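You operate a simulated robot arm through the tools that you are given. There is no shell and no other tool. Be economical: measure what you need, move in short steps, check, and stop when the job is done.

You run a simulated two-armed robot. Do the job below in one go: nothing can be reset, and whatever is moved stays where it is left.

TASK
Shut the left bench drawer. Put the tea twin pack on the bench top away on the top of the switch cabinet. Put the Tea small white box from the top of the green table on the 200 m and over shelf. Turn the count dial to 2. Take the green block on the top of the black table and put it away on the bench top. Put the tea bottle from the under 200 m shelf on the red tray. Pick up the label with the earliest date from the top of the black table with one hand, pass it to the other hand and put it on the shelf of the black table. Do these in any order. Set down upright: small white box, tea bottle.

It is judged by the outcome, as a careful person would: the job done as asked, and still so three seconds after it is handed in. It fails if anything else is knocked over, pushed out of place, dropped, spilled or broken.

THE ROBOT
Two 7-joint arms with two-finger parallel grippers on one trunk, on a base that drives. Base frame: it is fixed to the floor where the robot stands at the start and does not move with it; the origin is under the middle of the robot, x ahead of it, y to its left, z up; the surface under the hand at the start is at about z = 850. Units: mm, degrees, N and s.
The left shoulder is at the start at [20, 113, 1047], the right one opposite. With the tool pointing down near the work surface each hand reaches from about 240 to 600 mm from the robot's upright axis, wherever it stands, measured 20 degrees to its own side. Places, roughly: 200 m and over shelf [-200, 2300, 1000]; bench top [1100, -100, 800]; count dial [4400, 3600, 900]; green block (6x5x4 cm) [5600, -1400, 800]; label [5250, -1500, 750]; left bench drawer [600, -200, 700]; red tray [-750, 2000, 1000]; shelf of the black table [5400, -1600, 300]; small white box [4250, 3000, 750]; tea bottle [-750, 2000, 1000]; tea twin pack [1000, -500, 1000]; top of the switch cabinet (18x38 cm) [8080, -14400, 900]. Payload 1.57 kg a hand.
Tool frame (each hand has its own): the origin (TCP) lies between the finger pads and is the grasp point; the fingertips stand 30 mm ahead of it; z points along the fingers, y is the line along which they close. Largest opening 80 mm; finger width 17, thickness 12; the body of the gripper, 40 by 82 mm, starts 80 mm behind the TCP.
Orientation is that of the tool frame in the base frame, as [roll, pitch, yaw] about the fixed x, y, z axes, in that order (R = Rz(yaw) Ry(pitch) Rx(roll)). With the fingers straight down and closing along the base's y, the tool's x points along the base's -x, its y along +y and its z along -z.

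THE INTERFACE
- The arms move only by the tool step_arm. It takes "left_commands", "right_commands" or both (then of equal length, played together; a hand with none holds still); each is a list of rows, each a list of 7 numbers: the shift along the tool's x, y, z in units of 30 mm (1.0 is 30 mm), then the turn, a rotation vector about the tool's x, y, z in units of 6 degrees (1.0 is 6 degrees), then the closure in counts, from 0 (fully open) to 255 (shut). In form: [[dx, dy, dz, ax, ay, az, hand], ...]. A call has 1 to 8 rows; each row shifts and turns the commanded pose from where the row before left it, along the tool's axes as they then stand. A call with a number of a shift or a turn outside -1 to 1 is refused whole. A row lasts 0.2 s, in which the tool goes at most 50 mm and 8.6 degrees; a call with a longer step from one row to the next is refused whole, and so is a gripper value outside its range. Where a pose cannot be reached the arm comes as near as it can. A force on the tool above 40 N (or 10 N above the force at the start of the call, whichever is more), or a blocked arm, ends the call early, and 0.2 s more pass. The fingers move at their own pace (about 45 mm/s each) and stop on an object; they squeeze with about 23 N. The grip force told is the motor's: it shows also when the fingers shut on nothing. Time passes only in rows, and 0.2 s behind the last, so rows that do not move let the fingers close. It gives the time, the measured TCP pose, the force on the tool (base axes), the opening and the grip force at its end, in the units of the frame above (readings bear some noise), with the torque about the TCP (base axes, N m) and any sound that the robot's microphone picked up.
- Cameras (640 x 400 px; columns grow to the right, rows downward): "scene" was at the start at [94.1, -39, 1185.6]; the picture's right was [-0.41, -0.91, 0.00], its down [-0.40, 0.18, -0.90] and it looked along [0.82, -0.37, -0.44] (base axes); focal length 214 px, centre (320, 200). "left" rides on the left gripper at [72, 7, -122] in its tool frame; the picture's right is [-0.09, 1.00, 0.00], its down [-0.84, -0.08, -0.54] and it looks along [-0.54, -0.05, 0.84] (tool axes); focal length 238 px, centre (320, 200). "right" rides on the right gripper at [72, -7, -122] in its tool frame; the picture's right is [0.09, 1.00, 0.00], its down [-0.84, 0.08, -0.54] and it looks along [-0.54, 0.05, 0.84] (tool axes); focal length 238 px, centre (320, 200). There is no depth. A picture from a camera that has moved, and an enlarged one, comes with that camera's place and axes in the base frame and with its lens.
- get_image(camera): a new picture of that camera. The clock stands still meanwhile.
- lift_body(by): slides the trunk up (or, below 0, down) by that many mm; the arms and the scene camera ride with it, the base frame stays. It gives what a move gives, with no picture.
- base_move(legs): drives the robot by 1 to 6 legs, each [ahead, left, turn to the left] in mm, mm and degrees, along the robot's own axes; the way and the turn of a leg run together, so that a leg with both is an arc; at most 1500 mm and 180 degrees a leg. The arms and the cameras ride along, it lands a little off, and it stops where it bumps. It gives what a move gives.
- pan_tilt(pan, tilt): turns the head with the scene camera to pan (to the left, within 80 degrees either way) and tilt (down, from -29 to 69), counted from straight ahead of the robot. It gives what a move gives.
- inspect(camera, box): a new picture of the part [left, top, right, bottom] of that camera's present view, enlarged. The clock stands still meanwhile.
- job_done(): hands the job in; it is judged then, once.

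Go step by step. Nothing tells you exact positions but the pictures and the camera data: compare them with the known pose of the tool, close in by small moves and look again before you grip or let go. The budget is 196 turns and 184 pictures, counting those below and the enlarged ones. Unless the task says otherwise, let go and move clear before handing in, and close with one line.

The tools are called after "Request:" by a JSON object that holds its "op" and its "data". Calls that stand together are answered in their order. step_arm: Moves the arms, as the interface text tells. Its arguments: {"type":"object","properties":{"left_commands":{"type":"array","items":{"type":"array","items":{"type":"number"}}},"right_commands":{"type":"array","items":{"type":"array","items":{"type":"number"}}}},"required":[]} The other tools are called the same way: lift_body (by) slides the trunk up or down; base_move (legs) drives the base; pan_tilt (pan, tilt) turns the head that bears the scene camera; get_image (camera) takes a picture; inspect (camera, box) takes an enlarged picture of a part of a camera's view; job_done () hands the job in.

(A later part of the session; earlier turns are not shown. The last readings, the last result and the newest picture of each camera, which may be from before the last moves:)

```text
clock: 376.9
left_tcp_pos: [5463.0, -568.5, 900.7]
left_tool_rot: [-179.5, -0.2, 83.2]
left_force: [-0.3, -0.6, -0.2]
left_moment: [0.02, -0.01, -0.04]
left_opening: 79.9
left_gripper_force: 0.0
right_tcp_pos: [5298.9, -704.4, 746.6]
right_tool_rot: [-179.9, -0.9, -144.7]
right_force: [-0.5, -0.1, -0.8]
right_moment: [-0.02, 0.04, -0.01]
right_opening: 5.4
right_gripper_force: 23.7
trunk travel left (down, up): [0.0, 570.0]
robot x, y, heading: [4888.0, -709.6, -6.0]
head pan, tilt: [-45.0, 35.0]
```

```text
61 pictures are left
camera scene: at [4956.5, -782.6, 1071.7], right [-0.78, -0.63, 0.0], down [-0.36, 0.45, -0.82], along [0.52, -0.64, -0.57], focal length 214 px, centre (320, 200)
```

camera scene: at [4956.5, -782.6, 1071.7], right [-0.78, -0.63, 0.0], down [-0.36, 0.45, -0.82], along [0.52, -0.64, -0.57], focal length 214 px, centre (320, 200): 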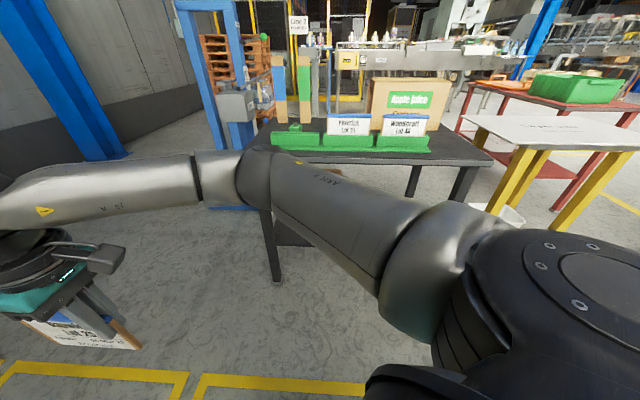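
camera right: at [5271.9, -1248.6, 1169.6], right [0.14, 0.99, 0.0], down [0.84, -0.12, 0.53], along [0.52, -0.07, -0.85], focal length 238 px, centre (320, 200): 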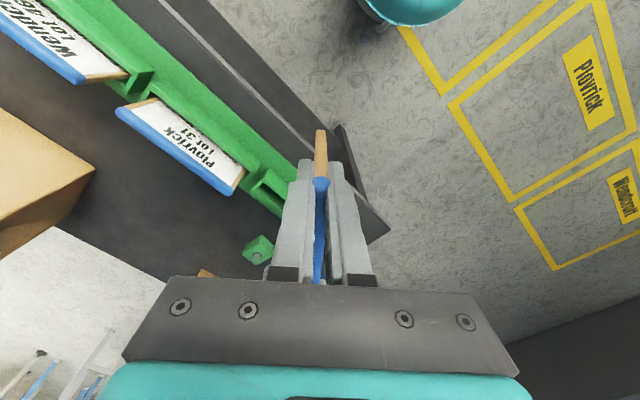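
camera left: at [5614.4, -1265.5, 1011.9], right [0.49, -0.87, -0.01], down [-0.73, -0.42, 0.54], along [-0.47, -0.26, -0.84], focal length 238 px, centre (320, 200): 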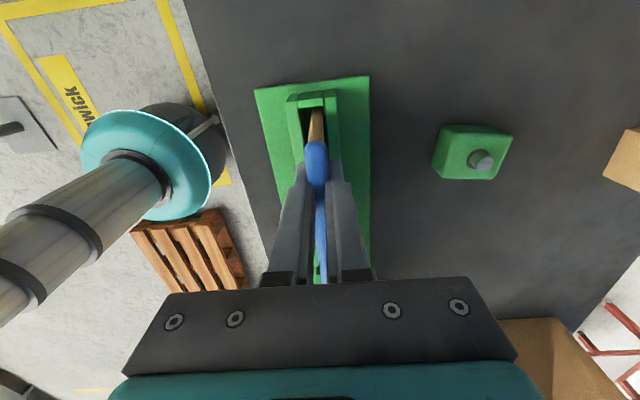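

The right elbow would swing over the table in this pose. I'll face the table again instead, bring the right hand to its natural yaw with the card edge-on, and reach in low.

Request:
{"op": "base_move", "data": {"legs": [[0, 0, -48.5]]}}

Request:
{"op": "step_arm", "data": {"right_commands": [[0, 0, 0, 0, 0, 1, 255], [0, 0, 0, 0, 0, 1, 255], [0, 0, 0, 0, 0, 1, 255], [0, 0, 0, 0, 0, 1, 255], [0, 0, 0, 0, 0, 1, 255], [0, 0, 0, 0, 0, 1, 255], [0, 0, 0, 0, 0, 1, 255]]}}

Request:
{"op": "step_arm", "data": {"right_commands": [[0, -0.9, 0.7, 0, 0, 0, 255], [0, -0.9, 0.8, 0, 0, 0, 255], [0, -0.9, 0.8, 0, 0, 0, 255], [0, -0.9, 0.8, 0, 0, 0, 255], [0, -0.9, 0.8, 0, 0, 0, 255], [0, -0.9, 0.8, 0, 0, 0, 255]]}}

Request:
{"op": "pan_tilt", "data": {"pan": -5, "tilt": 45}}

Request:
{"op": "get_image", "data": {"camera": "scene"}}

```text
clock: 379.5
left_tcp_pos: [5373.3, -1052.6, 901.5]
left_tool_rot: [-179.4, -0.3, 34.0]
left_force: [-0.3, -0.3, 0.1]
left_moment: [0.0, 0.02, -0.03]
left_opening: 80.0
left_gripper_force: 0.0
right_tcp_pos: [5163.7, -1015.8, 746.4]
right_tool_rot: [180.0, -0.9, 166.0]
right_force: [0.4, 1.2, 0.1]
right_moment: [0.01, 0.02, -0.05]
right_opening: 5.4
right_gripper_force: 22.7
trunk travel left (down, up): [0.0, 570.0]
robot x, y, heading: [4893.5, -710.6, -55.6]
head pan, tilt: [-45.0, 35.0]
```

```text
clock: 381.1
left_tcp_pos: [5371.9, -1051.5, 900.7]
left_tool_rot: [-179.5, -0.1, 33.9]
left_force: [0.0, 0.5, -0.7]
left_moment: [0.02, -0.02, -0.04]
left_opening: 80.0
left_gripper_force: 0.1
right_tcp_pos: [5162.3, -1015.8, 747.2]
right_tool_rot: [-179.3, -0.6, 123.9]
right_force: [-0.2, -0.2, -0.9]
right_moment: [0.02, 0.01, 0.01]
right_opening: 5.5
right_gripper_force: 23.5
trunk travel left (down, up): [0.0, 570.0]
robot x, y, heading: [4891.7, -715.6, -55.2]
head pan, tilt: [-45.0, 35.0]
```

```text
clock: 382.5
left_tcp_pos: [5372.1, -1053.0, 900.2]
left_tool_rot: [-179.5, -0.1, 33.8]
left_force: [0.0, 1.0, -0.2]
left_moment: [-0.01, -0.01, 0.02]
left_opening: 80.1
left_gripper_force: 0.0
right_tcp_pos: [5026.5, -1106.4, 608.7]
right_tool_rot: [-179.3, -0.6, 124.0]
right_force: [-0.1, 0.2, 1.4]
right_moment: [0.05, 0.02, 0.01]
right_opening: 5.5
right_gripper_force: 23.2
trunk travel left (down, up): [0.0, 570.0]
robot x, y, heading: [4885.5, -712.1, -55.6]
head pan, tilt: [-45.0, 35.0]
```

```text
clock: 383.6
left_tcp_pos: [5371.7, -1052.1, 901.6]
left_tool_rot: [-179.4, -0.3, 33.9]
left_force: [0.2, 0.1, 0.3]
left_moment: [-0.01, -0.01, -0.01]
left_opening: 79.9
left_gripper_force: 0.1
right_tcp_pos: [5026.6, -1105.2, 609.7]
right_tool_rot: [-179.2, -0.5, 124.1]
right_force: [-0.7, -0.3, -0.1]
right_moment: [0.03, 0.04, 0.04]
right_opening: 5.3
right_gripper_force: 22.9
trunk travel left (down, up): [0.0, 570.0]
robot x, y, heading: [4890.8, -708.8, -54.9]
head pan, tilt: [-5.0, 45.0]
```

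```text
60 pictures are left
camera scene: at [4937.0, -792.1, 1056.9], right [-0.87, -0.49, 0.0], down [-0.35, 0.61, -0.71], along [0.35, -0.61, -0.71], focal length 214 px, centre (320, 200)
```

scene: 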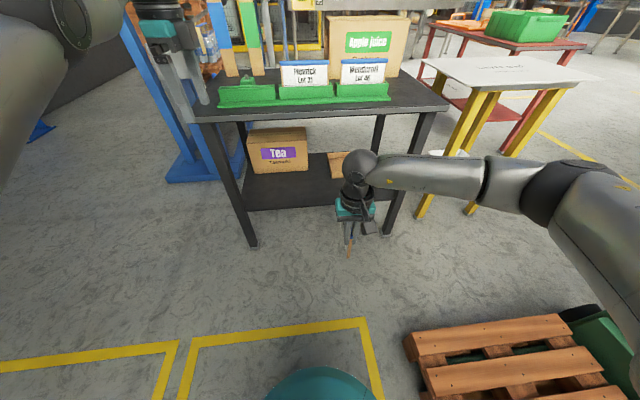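

Clear view: the lower shelf has a free front strip before the Tea box and the small box. I'll tilt the right hand forward, in front of the table.

Request:
{"op": "step_arm", "data": {"right_commands": [[-0.35, 0, 0.4, 0, -1, 0, 255], [-0.31, 0, 0.43, 0, -1, 0, 255], [-0.26, 0, 0.46, 0, -1, 0, 255], [-0.21, 0, 0.49, 0, -1, 0, 255], [-0.16, 0, 0.5, 0, -1, 0, 255], [-0.1, 0, 0.52, 0, -1, 0, 255], [-0.05, 0, 0.53, 0, -1, 0, 255], [0, 0, 0.53, 0, -1, 0, 255]]}}

Request:
{"op": "step_arm", "data": {"right_commands": [[0.06, 0, 0.53, 0, -1, 0, 255], [0.12, 0, 0.52, 0, -1, 0, 255], [0.17, 0, 0.5, 0, -1, 0, 255], [0.22, 0, 0.48, 0, -1, 0, 255], [0.27, 0, 0.46, 0, -1, 0, 255]]}}

Request:
{"op": "step_arm", "data": {"right_commands": [[0, 0, 0, 0, 0, 1, 255], [0, 0, 0, 0, 0, 1, 255], [0, 0, 0, 0, 0, 1, 255], [0, 0, 0, 0, 0, 1, 255], [0, 0, 0, 0, 0, 1, 255], [0, 0, 0, 0, 0, 1, 255], [0, 0, 0, 0, 0, 1, 255], [0, 0, 0, 0, 0, 1, 255]]}}

Request:
{"op": "get_image", "data": {"camera": "scene"}}

```text
clock: 385.4
left_tcp_pos: [5373.8, -1052.1, 901.6]
left_tool_rot: [-179.4, -0.2, 33.9]
left_force: [1.6, 0.1, 0.8]
left_moment: [-0.03, 0.02, 0.02]
left_opening: 79.9
left_gripper_force: 0.1
right_tcp_pos: [5075.7, -1148.6, 524.3]
right_tool_rot: [179.2, 39.2, 124.2]
right_force: [0.5, 0.5, -0.5]
right_moment: [0.07, 0.01, -0.02]
right_opening: 5.5
right_gripper_force: 22.7
right hand out of reach, approached as far as the arm can: row 7, 8
trunk travel left (down, up): [0.0, 570.0]
robot x, y, heading: [4888.5, -712.6, -55.4]
head pan, tilt: [-5.0, 45.0]
```

```text
clock: 386.6
left_tcp_pos: [5373.0, -1052.6, 901.6]
left_tool_rot: [-179.4, -0.1, 34.0]
left_force: [-0.1, 0.2, -0.4]
left_moment: [0.0, 0.0, 0.02]
left_opening: 80.1
left_gripper_force: 0.1
right_tcp_pos: [5076.2, -1149.3, 524.3]
right_tool_rot: [179.1, 39.2, 124.4]
right_force: [0.4, 0.0, -0.5]
right_moment: [0.07, 0.02, 0.0]
right_opening: 5.6
right_gripper_force: 22.9
right hand out of reach, approached as far as the arm can: row 1, 2, 3, 4, 5
trunk travel left (down, up): [0.0, 570.0]
robot x, y, heading: [4891.8, -712.1, -55.2]
head pan, tilt: [-5.0, 45.0]
```

```text
clock: 388.4
left_tcp_pos: [5372.1, -1051.7, 900.9]
left_tool_rot: [-179.3, -0.2, 34.0]
left_force: [-0.4, -0.3, -0.1]
left_moment: [0.01, 0.03, -0.03]
left_opening: 80.0
left_gripper_force: 0.1
right_tcp_pos: [5074.8, -1150.1, 523.8]
right_tool_rot: [148.3, 24.4, 69.5]
right_force: [0.3, -1.0, -1.2]
right_moment: [0.04, -0.02, -0.03]
right_opening: 5.6
right_gripper_force: 23.2
trunk travel left (down, up): [0.0, 570.0]
robot x, y, heading: [4892.1, -710.2, -55.2]
head pan, tilt: [-5.0, 45.0]
```

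```text
59 pictures are left
camera scene: at [4937.0, -792.1, 1056.9], right [-0.87, -0.49, 0.0], down [-0.35, 0.61, -0.71], along [0.35, -0.61, -0.71], focal length 214 px, centre (320, 200)
```

scene: 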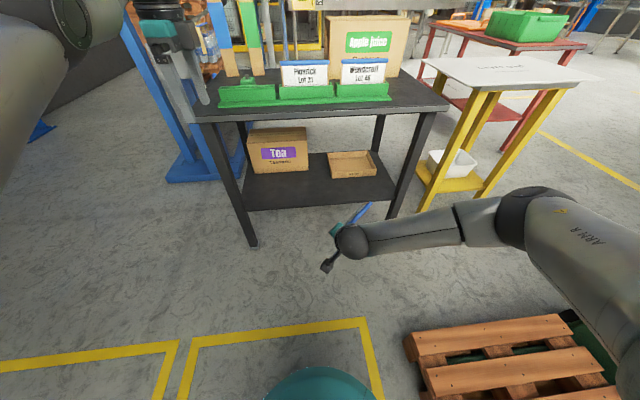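

The card is partly turned flat, but the tilt stalls at 39° at this reach. I'll extend further forward and down, and tilt more.

Request:
{"op": "step_arm", "data": {"right_commands": [[-0.52, 0.58, 0.63, 0, 0, 0, 255], [-0.52, 0.58, 0.63, 0, 0, 0, 255], [-0.52, 0.58, 0.63, 0, 0, 0, 255], [-0.52, 0.58, 0.63, 0, 0, 0, 255], [0, 0, 0, -0.75, -0.66, 0, 255], [0, 0, 0, -0.75, -0.66, 0, 255], [0, 0, 0, -0.75, -0.66, 0, 255], [0, 0, 0, -0.75, -0.66, 0, 255]]}}

Request:
{"op": "get_image", "data": {"camera": "scene"}}

```text
clock: 390.2
left_tcp_pos: [5373.4, -1052.1, 901.1]
left_tool_rot: [-179.4, -0.2, 33.8]
left_force: [0.0, 0.3, -0.6]
left_moment: [0.01, 0.03, -0.02]
left_opening: 80.2
left_gripper_force: 0.0
right_tcp_pos: [5144.0, -1248.4, 524.9]
right_tool_rot: [139.8, 29.4, 65.9]
right_force: [-0.3, 0.0, 0.1]
right_moment: [0.06, -0.02, 0.01]
right_opening: 5.4
right_gripper_force: 23.4
right hand out of reach, approached as far as the arm can: row 6, 7, 8
trunk travel left (down, up): [0.0, 570.0]
robot x, y, heading: [4889.7, -711.1, -55.1]
head pan, tilt: [-5.0, 45.0]
```

```text
58 pictures are left
camera scene: at [4937.1, -792.1, 1056.9], right [-0.87, -0.49, 0.0], down [-0.35, 0.61, -0.71], along [0.35, -0.61, -0.71], focal length 214 px, centre (320, 200)
```

scene: 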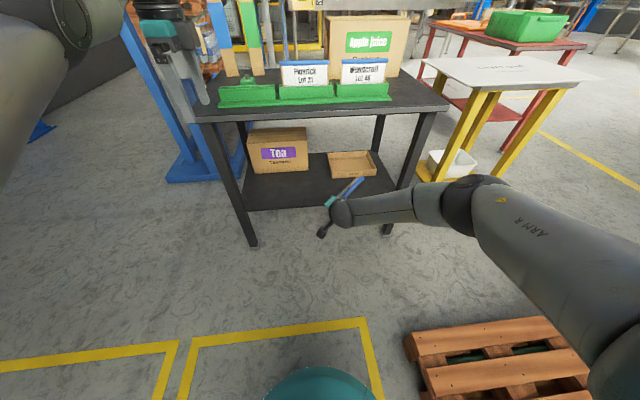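

Request:
{"op": "step_arm", "data": {"right_commands": [[0, 0, 0, 0, 0, 1, 255], [0, 0, 0, 0, 0, 1, 255], [0, 0, 0, 0, 0, 1, 255], [0, 0, 0, 0, 0, 1, 255], [0, 0, 0, 0, 0, 1, 255], [0, 0, 0, 0, 0, 1, 255]]}}

Request:
{"op": "step_arm", "data": {"right_commands": [[0, 0, 0, -1, 0, 0, 255], [0, 0, 0, -1, 0, 0, 255], [0, 0, 0, -1, 0, 0, 255], [0, 0, 0, -1, 0, 0, 255]]}}

Request:
{"op": "get_image", "data": {"camera": "scene"}}

```text
clock: 391.6
left_tcp_pos: [5372.2, -1050.9, 899.9]
left_tool_rot: [-179.4, -0.2, 33.9]
left_force: [0.0, 1.1, 0.3]
left_moment: [0.01, 0.0, -0.02]
left_opening: 80.2
left_gripper_force: 0.0
right_tcp_pos: [5143.7, -1247.8, 524.3]
right_tool_rot: [131.9, 3.7, 38.9]
right_force: [-1.1, 1.2, 0.1]
right_moment: [0.02, -0.03, 0.01]
right_opening: 5.7
right_gripper_force: 23.4
trunk travel left (down, up): [0.0, 570.0]
robot x, y, heading: [4892.8, -711.9, -55.3]
head pan, tilt: [-5.0, 45.0]
```

```text
clock: 392.6
left_tcp_pos: [5372.7, -1053.1, 901.4]
left_tool_rot: [-179.5, -0.2, 33.9]
left_force: [-0.1, -1.2, 0.8]
left_moment: [-0.01, -0.01, 0.01]
left_opening: 80.1
left_gripper_force: 0.1
right_tcp_pos: [5142.6, -1248.0, 524.7]
right_tool_rot: [131.9, 3.8, 39.0]
right_force: [-0.3, -0.4, 0.2]
right_moment: [0.0, -0.04, 0.01]
right_opening: 5.4
right_gripper_force: 23.1
right hand out of reach, approached as far as the arm can: row 1, 2, 3, 4
trunk travel left (down, up): [0.0, 570.0]
robot x, y, heading: [4888.9, -711.3, -55.0]
head pan, tilt: [-5.0, 45.0]
```

```text
57 pictures are left
camera scene: at [4937.0, -792.1, 1056.9], right [-0.87, -0.49, 0.0], down [-0.35, 0.61, -0.71], along [0.35, -0.61, -0.71], focal length 214 px, centre (320, 200)
```

scene: 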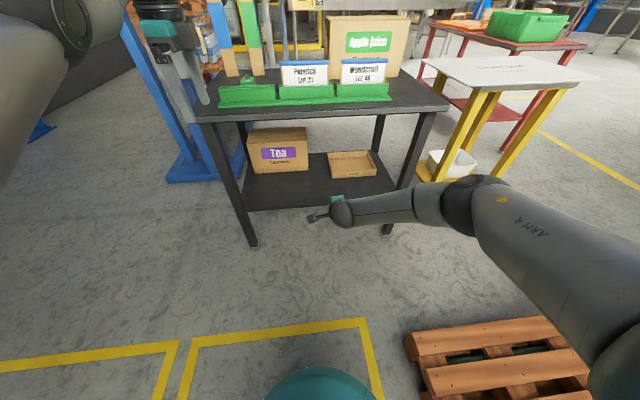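

The card now lies crosswise to the right of the hand with about a 45° slope. I'll lower it to shelf height in front of the table, then look.

Request:
{"op": "step_arm", "data": {"right_commands": [[0.07, -0.7, 0.63, 0, 0, 0, 255], [0.07, -0.7, 0.63, 0, 0, 0, 255], [0.07, -0.7, 0.63, 0, 0, 0, 255], [0.07, -0.7, 0.63, 0, 0, 0, 255], [0.07, -0.7, 0.63, 0, 0, 0, 255]]}}

Request:
{"op": "base_move", "data": {"legs": [[120, 80, 0]]}}

Request:
{"op": "get_image", "data": {"camera": "scene"}}

Request:
{"op": "get_image", "data": {"camera": "right"}}

```text
clock: 393.8
left_tcp_pos: [5371.8, -1051.5, 900.2]
left_tool_rot: [-179.4, -0.3, 33.9]
left_force: [0.4, 0.3, 0.3]
left_moment: [0.0, 0.01, 0.01]
left_opening: 80.0
left_gripper_force: 0.1
right_tcp_pos: [5141.2, -1234.9, 416.3]
right_tool_rot: [131.9, 3.7, 39.0]
right_force: [-0.4, 0.0, 0.2]
right_moment: [0.04, -0.02, 0.03]
right_opening: 5.5
right_gripper_force: 23.5
right hand out of reach, approached as far as the arm can: row 4, 5
trunk travel left (down, up): [0.0, 570.0]
robot x, y, heading: [4890.4, -710.9, -55.0]
head pan, tilt: [-5.0, 45.0]
```

```text
clock: 395.1
left_tcp_pos: [5507.5, -1100.8, 901.5]
left_tool_rot: [-179.4, -0.2, 33.9]
left_force: [0.2, 0.6, -0.2]
left_moment: [0.01, 0.03, 0.02]
left_opening: 79.9
left_gripper_force: 0.0
right_tcp_pos: [5274.7, -1285.7, 417.8]
right_tool_rot: [132.0, 3.7, 39.1]
right_force: [-0.3, 0.0, -0.3]
right_moment: [0.06, -0.02, 0.0]
right_opening: 5.3
right_gripper_force: 22.5
trunk travel left (down, up): [0.0, 570.0]
robot x, y, heading: [5027.6, -762.0, -55.0]
head pan, tilt: [-5.0, 45.0]
```

```text
56 pictures are left
camera scene: at [5071.0, -842.2, 1056.9], right [-0.87, -0.5, 0.0], down [-0.35, 0.61, -0.71], along [0.35, -0.61, -0.71], focal length 214 px, centre (320, 200)
```

scene: 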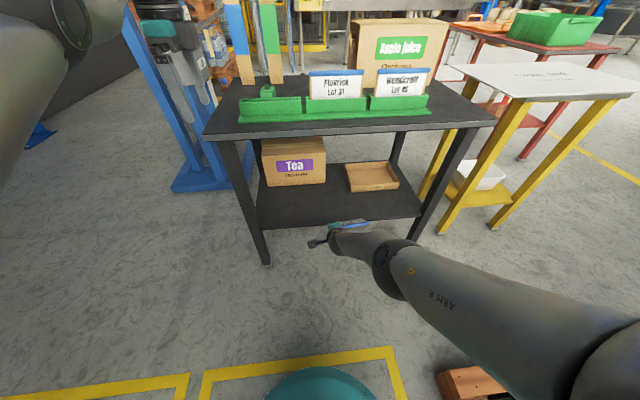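

```text
55 pictures are left
camera right: at [5274.5, -1162.9, 488.7], right [0.53, -0.43, 0.73], down [-0.85, -0.24, 0.47], along [-0.03, -0.87, -0.49], focal length 238 px, centre (320, 200)
```

right: 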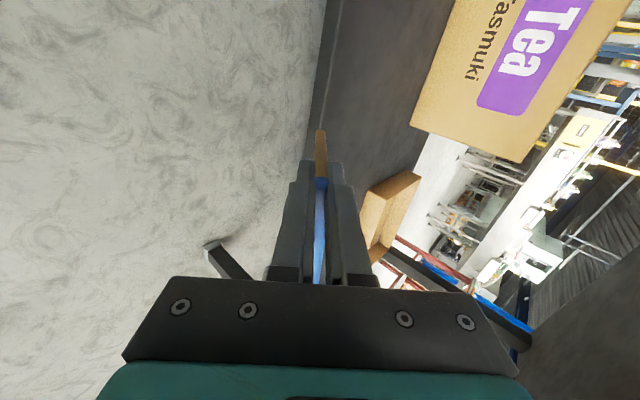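

The card is about 60 mm above shelf height and the arm resists going lower here. I'll reach diagonally forward and down, over the shelf's front.

Request:
{"op": "step_arm", "data": {"right_commands": [[0, 0, 0.9, 0, 0, 0, 255], [0, 0, 0.9, 0, 0, 0, 255], [0, 0, 0.9, 0, 0, 0, 255]]}}

```text
clock: 395.9
left_tcp_pos: [5507.7, -1101.2, 901.5]
left_tool_rot: [-179.3, -0.3, 34.0]
left_force: [-1.2, -0.4, 0.2]
left_moment: [0.02, 0.02, 0.0]
left_opening: 79.8
left_gripper_force: 0.1
right_tcp_pos: [5275.7, -1284.8, 416.3]
right_tool_rot: [132.0, 3.6, 39.0]
right_force: [0.2, 0.4, -0.6]
right_moment: [0.04, -0.01, 0.01]
right_opening: 5.3
right_gripper_force: 23.9
right hand out of reach, approached as far as the arm can: row 1, 2, 3
trunk travel left (down, up): [0.0, 570.0]
robot x, y, heading: [5025.3, -763.7, -55.0]
head pan, tilt: [-5.0, 45.0]
```

The arm is at full stretch. I'll pull the hand closer to the body, go lower, and let the base carry it forward.

Request:
{"op": "step_arm", "data": {"right_commands": [[0.07, -0.66, -0.75, 0, 0, 0, 255], [0.07, -0.66, -0.75, 0, 0, 0, 255], [0.07, -0.66, -0.75, 0, 0, 0, 255], [0.07, -0.74, 0.67, 0, 0, 0, 255], [0.07, -0.74, 0.67, 0, 0, 0, 255], [0.02, -0.2, 0.2, 0, 0, 0, 255]]}}

Request:
{"op": "get_image", "data": {"camera": "scene"}}

```text
clock: 397.4
left_tcp_pos: [5505.9, -1101.3, 902.1]
left_tool_rot: [-179.5, -0.3, 34.0]
left_force: [0.1, -0.6, -0.4]
left_moment: [0.01, -0.01, 0.0]
left_opening: 79.9
left_gripper_force: 0.1
right_tcp_pos: [5266.1, -1253.8, 390.5]
right_tool_rot: [131.9, 3.7, 39.1]
right_force: [-0.1, -0.6, -0.7]
right_moment: [0.02, -0.02, 0.01]
right_opening: 5.6
right_gripper_force: 23.1
right hand out of reach, approached as far as the arm can: row 1, 2, 3, 4, 5, 6
trunk travel left (down, up): [0.0, 570.0]
robot x, y, heading: [5027.0, -764.5, -55.5]
head pan, tilt: [-5.0, 45.0]
```

```text
54 pictures are left
camera scene: at [5071.0, -842.2, 1056.9], right [-0.87, -0.5, 0.0], down [-0.35, 0.61, -0.71], along [0.35, -0.61, -0.71], focal length 214 px, centre (320, 200)
```

scene: 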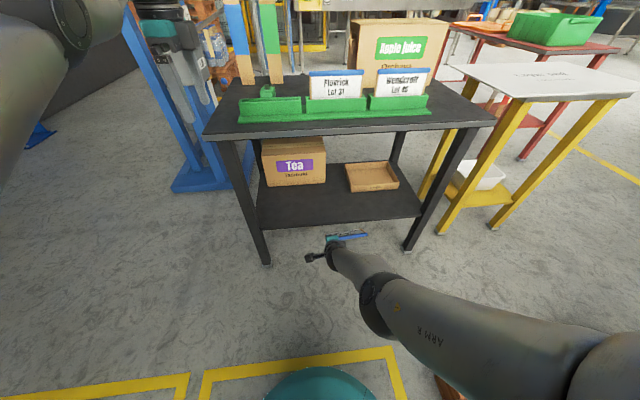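

Request:
{"op": "step_arm", "data": {"right_commands": [[0.1, -0.9, 0, 0, 0, 0, 255], [0.1, -0.9, 0, 0, 0, 0, 255]]}}

```text
clock: 397.9
left_tcp_pos: [5507.1, -1101.0, 900.7]
left_tool_rot: [-179.3, -0.3, 34.0]
left_force: [-0.3, -0.1, -0.2]
left_moment: [0.02, -0.01, 0.02]
left_opening: 80.0
left_gripper_force: 0.0
right_tcp_pos: [5267.2, -1253.9, 389.7]
right_tool_rot: [131.9, 3.8, 39.1]
right_force: [0.2, -0.1, 0.3]
right_moment: [0.04, -0.04, -0.02]
right_opening: 5.4
right_gripper_force: 22.9
right hand out of reach, approached as far as the arm can: row 1, 2
trunk travel left (down, up): [0.0, 570.0]
robot x, y, heading: [5021.1, -760.0, -55.0]
head pan, tilt: [-5.0, 45.0]
```

The arm holds at z ≈ 390 with the card's lower edge about 25 mm above the shelf, which is fine for going in. I'll raise the left hand for clearance and drive forward.

Request:
{"op": "step_arm", "data": {"left_commands": [[0, 0, -1, 0, 0, 0, 0], [0, 0, -1, 0, 0, 0, 0], [0, 0, -1, 0, 0, 0, 0], [0, 0, -1, 0, 0, 0, 0]]}}

Request:
{"op": "base_move", "data": {"legs": [[130, 0, 0]]}}

Request:
{"op": "get_image", "data": {"camera": "right"}}

Request:
{"op": "get_image", "data": {"camera": "scene"}}

```text
clock: 398.9
left_tcp_pos: [5495.8, -1081.2, 970.3]
left_tool_rot: [180.0, -0.3, 33.8]
left_force: [0.5, -0.3, 0.0]
left_moment: [-0.01, 0.0, 0.05]
left_opening: 80.2
left_gripper_force: 0.0
left hand out of reach, approached as far as the arm can: row 1, 2, 3, 4
right_tcp_pos: [5266.9, -1253.5, 390.6]
right_tool_rot: [131.9, 3.7, 39.1]
right_force: [-0.5, 0.0, -0.2]
right_moment: [0.06, -0.04, -0.01]
right_opening: 5.4
right_gripper_force: 23.7
trunk travel left (down, up): [0.0, 570.0]
robot x, y, heading: [5023.1, -760.6, -55.3]
head pan, tilt: [-5.0, 45.0]
```

```text
clock: 400.2
left_tcp_pos: [5571.4, -1185.3, 969.4]
left_tool_rot: [180.0, -0.3, 34.0]
left_force: [0.0, -0.1, 0.1]
left_moment: [0.03, 0.03, -0.01]
left_opening: 79.8
left_gripper_force: 0.0
right_tcp_pos: [5343.6, -1359.8, 392.1]
right_tool_rot: [131.8, 3.7, 39.3]
right_force: [0.6, -0.6, -0.3]
right_moment: [0.04, -0.01, -0.01]
right_opening: 5.4
right_gripper_force: 23.3
trunk travel left (down, up): [0.0, 570.0]
robot x, y, heading: [5102.3, -864.5, -54.9]
head pan, tilt: [-5.0, 45.0]
```

```text
53 pictures are left
camera right: at [5341.4, -1237.4, 462.3], right [0.53, -0.43, 0.73], down [-0.85, -0.24, 0.47], along [-0.03, -0.87, -0.49], focal length 238 px, centre (320, 200)
```

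right: 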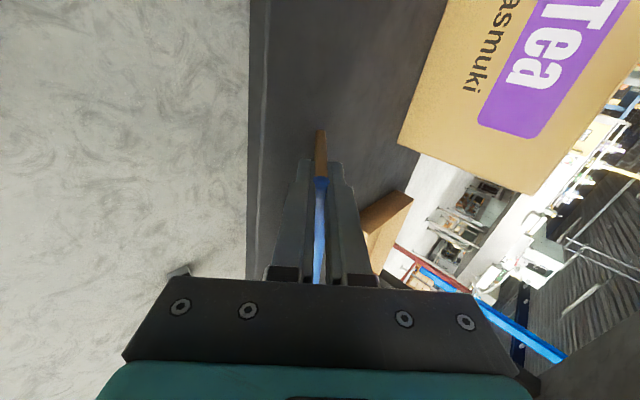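

```text
52 pictures are left
camera scene: at [5145.7, -948.7, 1056.9], right [-0.87, -0.5, 0.0], down [-0.35, 0.61, -0.71], along [0.35, -0.61, -0.71], focal length 214 px, centre (320, 200)
```

scene: 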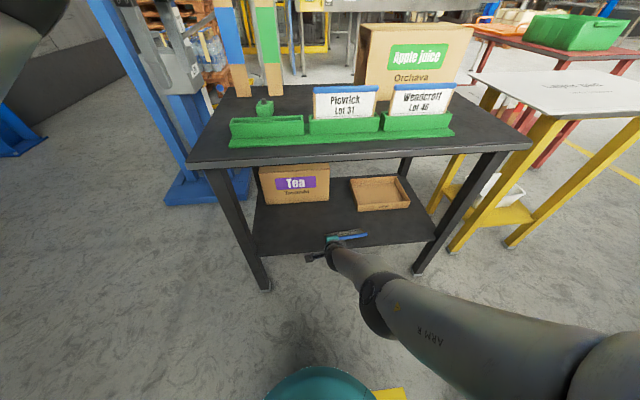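

Request:
{"op": "base_move", "data": {"legs": [[105, 0, 0]]}}

Request:
{"op": "get_image", "data": {"camera": "right"}}

Request:
{"op": "inspect", "data": {"camera": "scene", "box": [200, 140, 480, 320]}}

```text
clock: 401.4
left_tcp_pos: [5631.5, -1271.0, 968.9]
left_tool_rot: [180.0, -0.4, 34.0]
left_force: [-0.1, 0.1, 0.3]
left_moment: [0.01, 0.0, 0.0]
left_opening: 80.3
left_gripper_force: 0.0
right_tcp_pos: [5403.8, -1445.2, 390.2]
right_tool_rot: [131.9, 3.6, 39.4]
right_force: [-0.2, 0.0, -0.1]
right_moment: [0.03, 0.01, 0.01]
right_opening: 5.4
right_gripper_force: 22.9
trunk travel left (down, up): [0.0, 570.0]
robot x, y, heading: [5161.3, -952.6, -54.7]
head pan, tilt: [-5.0, 45.0]
```

```text
51 pictures are left
camera right: at [5402.2, -1323.0, 462.2], right [0.53, -0.43, 0.73], down [-0.85, -0.24, 0.47], along [-0.02, -0.87, -0.49], focal length 238 px, centre (320, 200)
```

right: 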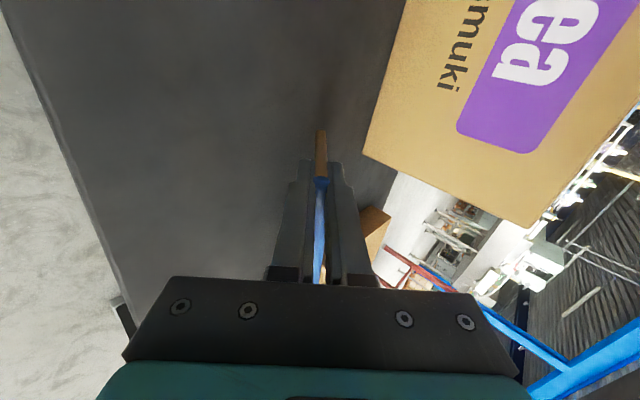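

```text
2.22 times, centred on (340, 230) of scene
camera zoom: at [5206.1, -1034.7, 1056.9], right [-0.87, -0.5, 0.0], down [-0.35, 0.61, -0.71], along [0.35, -0.61, -0.71], focal length 477 px, centre (276, 133)
```

zoom: 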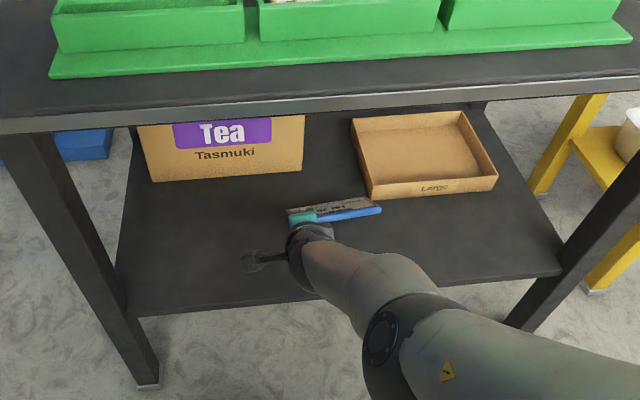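

The card hangs over the free part of the shelf. I'll pull back 20 mm from the tray, then steepen the card slightly to bring its lower edge down to the shelf.

Request:
{"op": "base_move", "data": {"legs": [[-20, 0, 0]]}}

Request:
{"op": "step_arm", "data": {"right_commands": [[0, 0, 0, 0.8, 0, 0, 255], [0, 0, 0, 0.8, 0, 0, 255], [0, -0.15, 0.15, 0, 0, 0, 255], [0, -0.15, 0.2, 0, 0, 0, 255]]}}

Request:
{"op": "inspect", "data": {"camera": "scene", "box": [260, 180, 420, 290]}}

```text
clock: 402.2
left_tcp_pos: [5620.4, -1254.4, 969.5]
left_tool_rot: [179.9, -0.3, 34.1]
left_force: [0.3, -0.2, -0.1]
left_moment: [-0.03, -0.02, 0.02]
left_opening: 80.0
left_gripper_force: 0.0
right_tcp_pos: [5392.2, -1428.3, 390.7]
right_tool_rot: [131.9, 3.7, 39.4]
right_force: [-0.1, 0.4, -0.2]
right_moment: [0.01, 0.01, -0.02]
right_opening: 5.6
right_gripper_force: 22.8
trunk travel left (down, up): [0.0, 570.0]
robot x, y, heading: [5146.5, -932.7, -54.9]
head pan, tilt: [-5.0, 45.0]
```

```text
clock: 403.2
left_tcp_pos: [5621.2, -1254.5, 969.3]
left_tool_rot: [179.8, -0.3, 34.1]
left_force: [0.2, 0.5, -0.5]
left_moment: [-0.01, 0.0, -0.02]
left_opening: 80.3
left_gripper_force: 0.0
right_tcp_pos: [5386.8, -1426.0, 385.9]
right_tool_rot: [141.4, 3.4, 39.5]
right_force: [3.2, 2.7, 14.1]
right_moment: [-0.55, -0.96, 0.37]
right_opening: 12.2
right_gripper_force: 22.7
right hand out of reach, approached as far as the arm can: row 3, 4
trunk travel left (down, up): [0.0, 570.0]
robot x, y, heading: [5147.8, -939.9, -55.0]
head pan, tilt: [-5.0, 45.0]
```

```text
3.64 times, centred on (340, 235) of scene
camera zoom: at [5194.3, -1017.3, 1057.0], right [-0.87, -0.5, 0.0], down [-0.35, 0.61, -0.71], along [0.35, -0.61, -0.71], focal length 780 px, centre (247, 73)
```

zoom: 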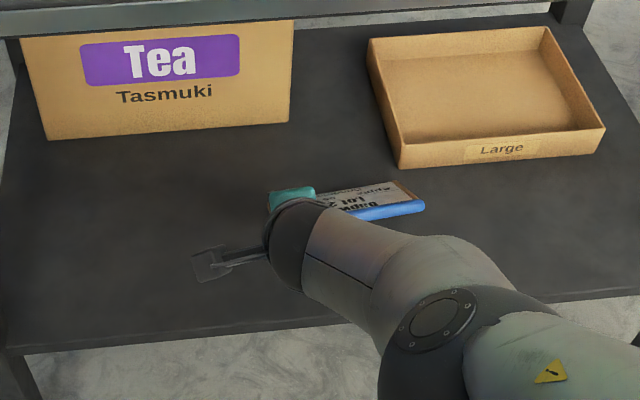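

The card's lower edge is on the shelf. I'll open gradually so the lower finger eases the card down.

Request:
{"op": "step_arm", "data": {"right_commands": [[0, 0, 0, 0, 0, 0, 215], [0, 0, 0, 0, 0, 0, 200], [0, 0, 0, 0, 0, 0, 180], [0, 0, 0, 0, 0, 0, 160], [0, 0, 0, 0, 0, 0, 160]]}}

Request:
{"op": "inspect", "data": {"camera": "scene", "box": [260, 180, 420, 290]}}

Request:
{"op": "get_image", "data": {"camera": "right"}}

```text
clock: 404.4
left_tcp_pos: [5620.7, -1254.1, 969.1]
left_tool_rot: [180.0, -0.3, 34.1]
left_force: [0.1, 0.5, -0.5]
left_moment: [0.0, 0.01, -0.01]
left_opening: 80.0
left_gripper_force: 0.2
right_tcp_pos: [5385.9, -1428.7, 384.4]
right_tool_rot: [141.5, 3.6, 39.5]
right_force: [-0.1, 0.7, -0.5]
right_moment: [0.01, -0.01, 0.01]
right_opening: 30.1
right_gripper_force: 0.7
trunk travel left (down, up): [0.0, 570.0]
robot x, y, heading: [5146.2, -936.0, -54.9]
head pan, tilt: [-5.0, 45.0]
```

```text
3.64 times, centred on (340, 235) of scene
camera zoom: at [5194.6, -1018.4, 1056.9], right [-0.87, -0.5, 0.0], down [-0.35, 0.61, -0.71], along [0.35, -0.61, -0.71], focal length 780 px, centre (247, 73)
```

zoom: 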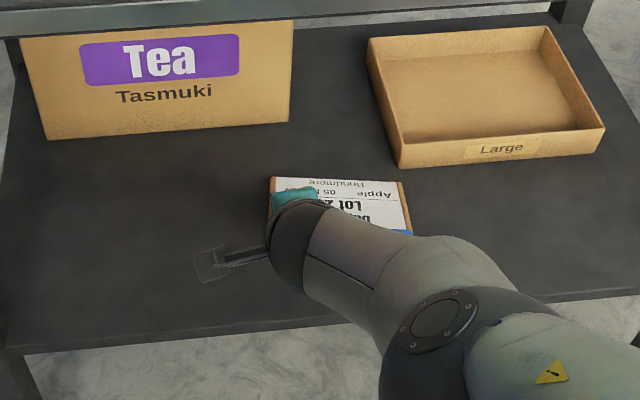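

```text
47 pictures are left
camera right: at [5392.9, -1316.7, 471.3], right [0.6, -0.52, 0.61], down [-0.8, -0.3, 0.53], along [-0.09, -0.8, -0.59], focal length 238 px, centre (320, 200)
```

right: 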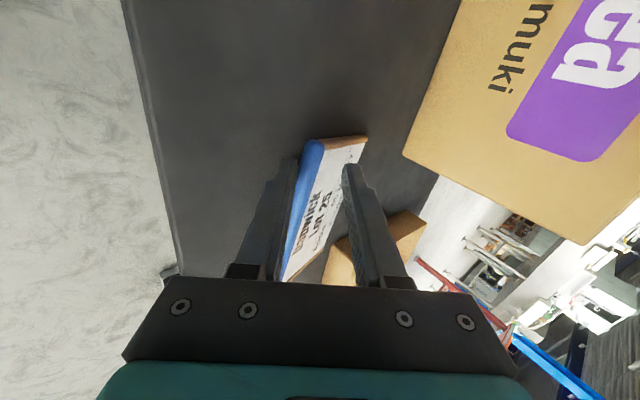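

The card is easing onto the lower finger. I'll open fully, then withdraw along the fingers.

Request:
{"op": "step_arm", "data": {"right_commands": [[0, 0, 0, 0, 0, 0, 120], [0, 0, 0, 0, 0, 0, 80], [0, 0, 0, 0, 0, 0, 40], [0, 0, 0, 0, 0, 0, 0], [0, 0, 0, 0, 0, 0, 0]]}}

Request:
{"op": "get_image", "data": {"camera": "right"}}

```text
clock: 405.6
left_tcp_pos: [5620.6, -1254.0, 968.2]
left_tool_rot: [179.9, -0.3, 34.2]
left_force: [0.3, -0.5, -1.1]
left_moment: [0.02, -0.02, 0.0]
left_opening: 79.9
left_gripper_force: 0.0
right_tcp_pos: [5385.0, -1427.8, 385.1]
right_tool_rot: [141.5, 3.7, 39.4]
right_force: [0.5, 0.2, 1.4]
right_moment: [-0.04, 0.0, -0.01]
right_opening: 80.2
right_gripper_force: 0.1
trunk travel left (down, up): [0.0, 570.0]
robot x, y, heading: [5146.8, -936.2, -55.0]
head pan, tilt: [-5.0, 45.0]
```

```text
46 pictures are left
camera right: at [5393.0, -1316.7, 471.3], right [0.6, -0.52, 0.61], down [-0.8, -0.3, 0.53], along [-0.09, -0.8, -0.59], focal length 238 px, centre (320, 200)
```

right: 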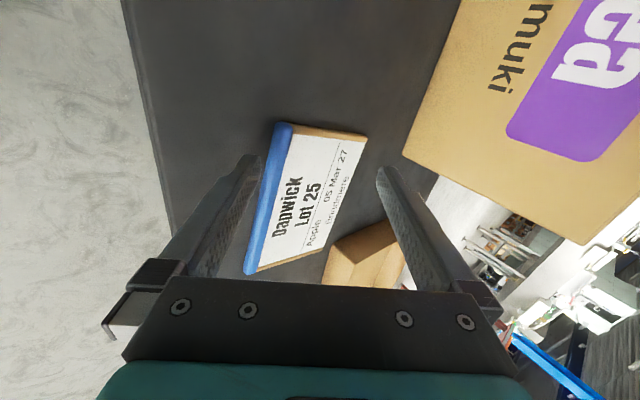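

The label lies on the shelf, flat and face up. I'll withdraw the hand up and back, then back the base off.

Request:
{"op": "step_arm", "data": {"right_commands": [[0, 0, -0.7, 0, 0, 0, 0], [0, 0, -1, 0, 0, 0, 0], [0, 0, -1, 0, 0, 0, 0]]}}

Request:
{"op": "base_move", "data": {"legs": [[-300, 0, 0]]}}

Request:
{"op": "get_image", "data": {"camera": "scene"}}

```text
clock: 406.4
left_tcp_pos: [5620.1, -1253.2, 969.3]
left_tool_rot: [180.0, -0.3, 34.1]
left_force: [0.6, -0.4, -0.5]
left_moment: [-0.03, 0.01, 0.0]
left_opening: 80.0
left_gripper_force: 0.1
right_tcp_pos: [5354.3, -1389.3, 450.8]
right_tool_rot: [141.2, 3.8, 39.2]
right_force: [-0.3, 0.6, 0.1]
right_moment: [-0.02, -0.02, 0.0]
right_opening: 80.0
right_gripper_force: 0.0
right hand out of reach, approached as far as the arm can: row 1
trunk travel left (down, up): [0.0, 570.0]
robot x, y, heading: [5148.2, -934.9, -54.8]
head pan, tilt: [-5.0, 45.0]
```

```text
clock: 408.4
left_tcp_pos: [5451.7, -1013.5, 969.2]
left_tool_rot: [-180.0, -0.2, 34.2]
left_force: [0.9, 0.1, -0.7]
left_moment: [0.0, 0.0, 0.01]
left_opening: 79.8
left_gripper_force: 0.1
right_tcp_pos: [5188.6, -1146.8, 448.3]
right_tool_rot: [141.6, 3.8, 39.5]
right_force: [0.3, 0.4, -1.0]
right_moment: [-0.02, -0.04, 0.01]
right_opening: 80.0
right_gripper_force: 0.0
trunk travel left (down, up): [0.0, 570.0]
robot x, y, heading: [4980.7, -699.6, -54.5]
head pan, tilt: [-5.0, 45.0]
```

```text
45 pictures are left
camera scene: at [5026.1, -778.5, 1056.9], right [-0.86, -0.5, 0.0], down [-0.36, 0.61, -0.71], along [0.36, -0.61, -0.71], focal length 214 px, centre (320, 200)
```

scene: 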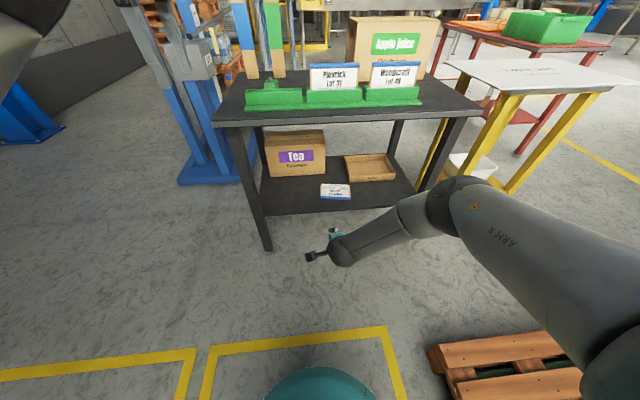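

The label lies flat on the black table's shelf. I'll raise the trunk and bring the right hand back upright.

Request:
{"op": "lift_body", "data": {"by": 230}}

Request:
{"op": "step_arm", "data": {"right_commands": [[0, 0.5, -0.6, 1, 0, 0, 0], [0, 0.45, -0.7, 1, 0, 0, 0], [0, 0.4, -0.75, 1, 0, 0, 0], [0, 0.3, -0.8, 1, 0, 0, 0], [0, 0.2, -0.85, 1, 0, 0, 0], [0, 0.1, -0.9, 1, 0, 0, 0], [0, 0, -0.9, 0.4, 0, 0, 0]]}}

Request:
{"op": "step_arm", "data": {"right_commands": [[0, 0, 0, 0, 0, -1, 0], [0, 0, 0, 0, 0, -1, 0], [0, 0, 0, 0, 0, -1, 0], [0, 0, 0, 0, 0, -1, 0], [0, 0, 0, 0, 0, -1, 0], [0, 0, 0, 0, 0, -1, 0], [0, 0, 0, 0, 0, -1, 0], [0, 0, 0, 0, 0, -1, 0]]}}

Request:
{"op": "step_arm", "data": {"right_commands": [[0, 0, 0, 0, 0, -1, 0], [0, 0, 0, 0, 0, -1, 0], [0, 0, 0, 0, 0, -1, 0], [0, 0, 0, 0, 0, -1, 0], [0, 0, 0, 0, 0, -1, 0], [0, 0, 0, 0, 0, -1, 0]]}}

```text
clock: 410.8
left_tcp_pos: [5452.5, -1013.9, 1199.9]
left_tool_rot: [-179.9, -0.3, 34.3]
left_force: [1.3, 0.1, -0.3]
left_moment: [0.01, 0.02, -0.01]
left_opening: 79.9
left_gripper_force: 0.1
right_tcp_pos: [5187.5, -1146.2, 678.4]
right_tool_rot: [141.5, 3.7, 39.5]
right_force: [-0.3, 0.2, -0.3]
right_moment: [0.01, 0.02, -0.01]
right_opening: 80.1
right_gripper_force: 0.1
trunk travel left (down, up): [-230.0, 340.0]
robot x, y, heading: [4975.4, -698.7, -54.7]
head pan, tilt: [-5.0, 45.0]
```

```text
clock: 412.4
left_tcp_pos: [5452.0, -1013.2, 1198.9]
left_tool_rot: [-180.0, -0.2, 34.3]
left_force: [-0.3, -0.6, -0.2]
left_moment: [0.0, 0.03, -0.01]
left_opening: 80.0
left_gripper_force: 0.0
right_tcp_pos: [5196.4, -1140.1, 859.1]
right_tool_rot: [-180.0, 3.8, 39.6]
right_force: [0.2, 0.6, 0.5]
right_moment: [0.02, 0.0, -0.03]
right_opening: 79.9
right_gripper_force: 0.1
trunk travel left (down, up): [-230.0, 340.0]
robot x, y, heading: [4980.6, -697.6, -54.9]
head pan, tilt: [-5.0, 45.0]
```

```text
clock: 414.2
left_tcp_pos: [5452.3, -1013.2, 1199.9]
left_tool_rot: [-180.0, -0.3, 34.3]
left_force: [1.1, -0.9, 0.5]
left_moment: [0.03, 0.01, -0.02]
left_opening: 80.0
left_gripper_force: 0.0
right_tcp_pos: [5196.5, -1137.6, 858.9]
right_tool_rot: [-177.3, 2.5, 87.6]
right_force: [0.5, 0.8, 0.2]
right_moment: [-0.02, 0.01, -0.04]
right_opening: 80.2
right_gripper_force: 0.1
trunk travel left (down, up): [-230.0, 340.0]
robot x, y, heading: [4983.5, -698.6, -54.7]
head pan, tilt: [-5.0, 45.0]
```

```text
clock: 415.6
left_tcp_pos: [5451.5, -1013.8, 1198.4]
left_tool_rot: [179.9, -0.3, 34.3]
left_force: [0.2, -0.5, -0.1]
left_moment: [-0.02, -0.01, -0.01]
left_opening: 80.0
left_gripper_force: 0.1
right_tcp_pos: [5196.9, -1137.8, 857.7]
right_tool_rot: [-176.2, 0.5, 123.7]
right_force: [-0.3, -0.2, -0.5]
right_moment: [0.02, -0.01, -0.04]
right_opening: 79.8
right_gripper_force: 0.0
trunk travel left (down, up): [-230.0, 340.0]
robot x, y, heading: [4982.3, -697.3, -55.1]
head pan, tilt: [-5.0, 45.0]
```

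Request:
{"op": "step_arm", "data": {"right_commands": [[0.3, -0.4, -1, 0, 0, 0, 0], [0.3, -0.4, -1, 0, 0, 0, 0], [0.3, -0.4, -1, 0, 0, 0, 0], [0.3, -0.4, -1, 0, 0, 0, 0], [0.3, -0.4, -1, 0, 0, 0, 0], [0.3, -0.4, -1, 0, 0, 0, 0], [0, -0.4, -1, 0, 0, 0, 0]]}}

Request:
{"op": "base_move", "data": {"legs": [[0, -106, 0], [415, 0, 0]]}}

Request:
{"op": "get_image", "data": {"camera": "left"}}

```text
clock: 417.2
left_tcp_pos: [5452.8, -1013.3, 1198.9]
left_tool_rot: [-180.0, -0.4, 34.4]
left_force: [0.3, 0.4, 1.1]
left_moment: [-0.04, -0.04, -0.01]
left_opening: 79.6
left_gripper_force: 0.1
right_tcp_pos: [5107.1, -1129.7, 1073.7]
right_tool_rot: [-176.3, 0.5, 123.5]
right_force: [-0.4, 0.1, 0.1]
right_moment: [0.01, 0.0, -0.04]
right_opening: 79.8
right_gripper_force: 0.0
trunk travel left (down, up): [-230.0, 340.0]
robot x, y, heading: [4981.7, -697.9, -54.7]
head pan, tilt: [-5.0, 45.0]
```

```text
clock: 420.6
left_tcp_pos: [5599.5, -1414.7, 1198.8]
left_tool_rot: [-179.9, -0.3, 33.9]
left_force: [0.3, -0.5, -0.3]
left_moment: [-0.01, 0.02, -0.01]
left_opening: 80.2
left_gripper_force: 0.1
right_tcp_pos: [5254.4, -1529.8, 1073.1]
right_tool_rot: [-176.3, 0.4, 123.2]
right_force: [0.7, -0.9, -0.6]
right_moment: [0.0, 0.03, 0.0]
right_opening: 80.1
right_gripper_force: 0.1
trunk travel left (down, up): [-230.0, 340.0]
robot x, y, heading: [5125.5, -1095.3, -55.2]
head pan, tilt: [-5.0, 45.0]
```

```text
44 pictures are left
camera left: at [5662.2, -1381.9, 1322.3], right [0.48, -0.88, 0.0], down [-0.74, -0.41, 0.54], along [-0.47, -0.26, -0.84], focal length 238 px, centre (320, 200)
```

left: 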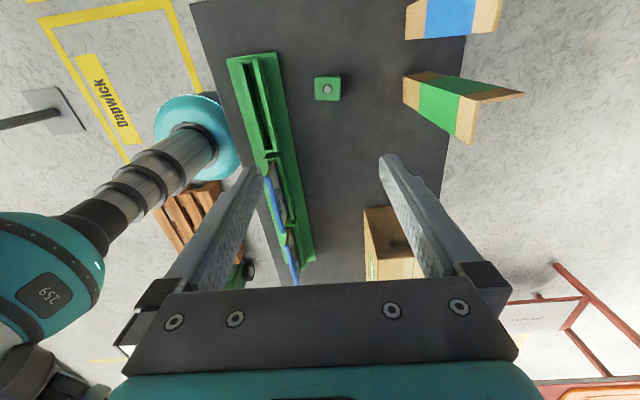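

The green block is just ahead of the hand axis. I'll centre over it and come down partway.

Request:
{"op": "step_arm", "data": {"left_commands": [[0, 0.5, 1, 0, 0, 0, 0], [0, 0, 1, 0, 0, 0, 0], [0, 0, 1, 0, 0, 0, 0], [0, 0, 1, 0, 0, 0, 0], [0, 0, 1, 0, 0, 0, 0], [0, 0, 1, 0, 0, 0, 0], [0, 0, 1, 0, 0, 0, 0], [0, 0, 1, 0, 0, 0, 0]]}}

Request:
{"op": "step_arm", "data": {"left_commands": [[0, 0, 1, 0, 0, 0, 0], [0, 0, 1, 0, 0, 0, 0], [0, 0, 1, 0, 0, 0, 0]]}}

Request:
{"op": "get_image", "data": {"camera": "left"}}

```text
clock: 422.4
left_tcp_pos: [5628.6, -1452.8, 965.7]
left_tool_rot: [-179.8, -0.4, 33.9]
left_force: [0.6, -0.5, -0.5]
left_moment: [-0.03, 0.01, 0.0]
left_opening: 80.1
left_gripper_force: 0.1
left hand out of reach, approached as far as the arm can: row 2, 3, 4, 5, 6, 7
right_tcp_pos: [5252.6, -1529.3, 1072.8]
right_tool_rot: [-176.3, 0.5, 123.2]
right_force: [-0.4, 0.9, 0.4]
right_moment: [-0.03, -0.06, -0.01]
right_opening: 79.8
right_gripper_force: 0.1
trunk travel left (down, up): [-230.0, 340.0]
robot x, y, heading: [5126.5, -1098.9, -55.4]
head pan, tilt: [-5.0, 45.0]
```

```text
clock: 423.2
left_tcp_pos: [5627.5, -1448.4, 877.3]
left_tool_rot: [-179.9, -0.4, 33.9]
left_force: [-1.2, 0.0, 0.2]
left_moment: [0.0, -0.03, 0.03]
left_opening: 80.0
left_gripper_force: 0.0
left hand out of reach, approached as far as the arm can: row 3
right_tcp_pos: [5252.2, -1527.7, 1073.3]
right_tool_rot: [-176.2, 0.5, 123.1]
right_force: [0.8, -0.2, 0.3]
right_moment: [-0.01, -0.02, -0.01]
right_opening: 80.1
right_gripper_force: 0.1
trunk travel left (down, up): [-230.0, 340.0]
robot x, y, heading: [5128.4, -1095.2, -55.0]
head pan, tilt: [-5.0, 45.0]
```

```text
43 pictures are left
camera left: at [5690.9, -1415.2, 1000.1], right [0.48, -0.88, 0.0], down [-0.74, -0.41, 0.54], along [-0.47, -0.26, -0.84], focal length 238 px, centre (320, 200)
```

left: 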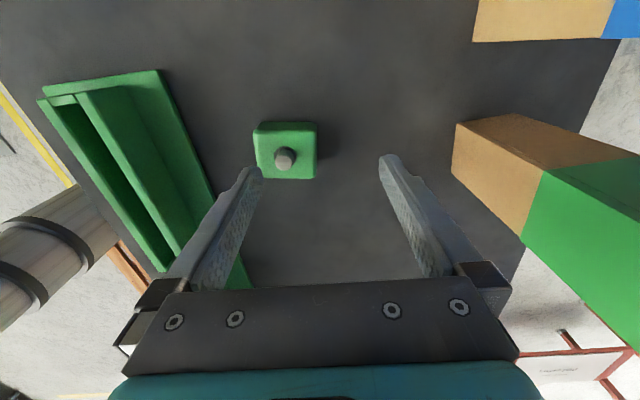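

Request:
{"op": "step_arm", "data": {"left_commands": [[-0.1, -0.55, 0, 0, 0, 0, 0], [-0.1, -0.5, 0, 0, 0, 0, 0], [0, 0, 0.8, 0, 0, 0, 0]]}}

Request:
{"op": "get_image", "data": {"camera": "left"}}

```text
clock: 424.0
left_tcp_pos: [5606.0, -1427.5, 851.4]
left_tool_rot: [-179.8, -0.2, 33.8]
left_force: [-0.5, -1.1, 0.3]
left_moment: [0.01, -0.06, 0.03]
left_opening: 80.1
left_gripper_force: 0.1
right_tcp_pos: [5252.6, -1528.4, 1072.9]
right_tool_rot: [-176.3, 0.6, 123.2]
right_force: [0.2, -0.8, 0.6]
right_moment: [0.0, -0.02, 0.0]
right_opening: 80.0
right_gripper_force: 0.1
trunk travel left (down, up): [-230.0, 340.0]
robot x, y, heading: [5126.5, -1098.0, -55.3]
head pan, tilt: [-5.0, 45.0]
```

```text
42 pictures are left
camera left: at [5667.9, -1394.0, 974.9], right [0.48, -0.88, 0.0], down [-0.74, -0.41, 0.54], along [-0.47, -0.26, -0.84], focal length 238 px, centre (320, 200)
```

left: 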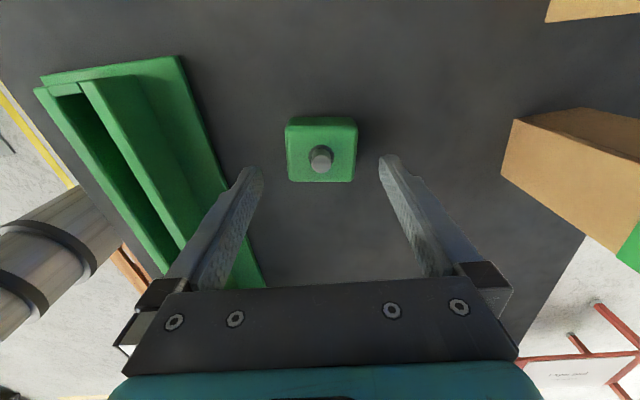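

The block is centred. The near finger is close to the green rack, so I'll narrow the opening slightly and descend carefully.

Request:
{"op": "step_arm", "data": {"left_commands": [[0, 0.1, 0, 0, 0, 0, 38], [0, 0, 0.7, 0, 0, 0, 38], [0, 0, 0.6, 0, 0, 0, 38], [0, 0, 0.5, 0, 0, 0, 38]]}}

Request:
{"op": "get_image", "data": {"camera": "left"}}

```text
clock: 425.0
left_tcp_pos: [5609.1, -1431.2, 810.9]
left_tool_rot: [179.3, -0.4, 34.0]
left_force: [-6.6, 6.6, 19.2]
left_moment: [0.89, 0.78, -0.04]
left_opening: 77.3
left_gripper_force: 4.5
right_tcp_pos: [5252.6, -1527.9, 1074.9]
right_tool_rot: [-176.3, 0.5, 123.2]
right_force: [0.3, -0.2, -0.2]
right_moment: [0.04, 0.01, 0.01]
right_opening: 80.0
right_gripper_force: 0.0
trunk travel left (down, up): [-230.0, 340.0]
robot x, y, heading: [5128.6, -1096.1, -55.3]
head pan, tilt: [-5.0, 45.0]
stopped in row 4 (left hand): the force on the tool passed its limit at 45 N (the readings are from after the stop); the commanded pose is now the measured one
```

```text
41 pictures are left
camera left: at [5671.9, -1398.1, 933.9], right [0.48, -0.88, 0.01], down [-0.74, -0.4, 0.54], along [-0.47, -0.27, -0.84], focal length 238 px, centre (320, 200)
```

left: 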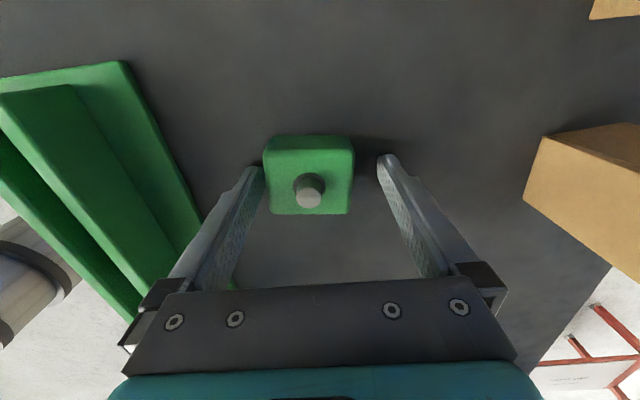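

A fingertip caught the block's edge. I'll lift, shift about 8 mm toward the rack side, and try again.

Request:
{"op": "step_arm", "data": {"left_commands": [[0, 0, -0.5, 0.1, 0, 0, 0], [0, -0.27, 0, 0, 0, 0, 25], [0, 0, 0, 0, 0, 0, 25], [0, 0, 0, 0, 0, 0, 25]]}}

Request:
{"op": "get_image", "data": {"camera": "left"}}

```text
clock: 426.0
left_tcp_pos: [5605.8, -1425.1, 821.7]
left_tool_rot: [179.9, -0.4, 34.0]
left_force: [-0.3, -0.8, 0.4]
left_moment: [0.0, -0.03, 0.0]
left_opening: 72.3
left_gripper_force: 0.1
right_tcp_pos: [5252.9, -1527.8, 1073.0]
right_tool_rot: [-176.4, 0.5, 123.2]
right_force: [0.9, 0.3, -0.5]
right_moment: [-0.01, 0.02, 0.0]
right_opening: 80.0
right_gripper_force: 0.1
trunk travel left (down, up): [-230.0, 340.0]
robot x, y, heading: [5129.4, -1095.4, -55.0]
head pan, tilt: [-5.0, 45.0]
```

```text
40 pictures are left
camera left: at [5669.1, -1392.0, 945.6], right [0.48, -0.88, 0.0], down [-0.74, -0.41, 0.54], along [-0.47, -0.26, -0.84], focal length 238 px, centre (320, 200)
```

left: 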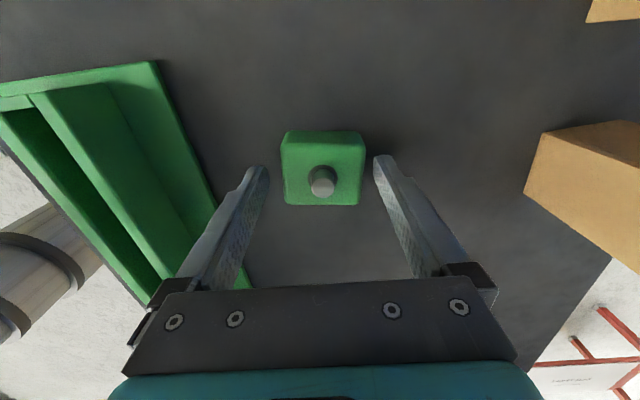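

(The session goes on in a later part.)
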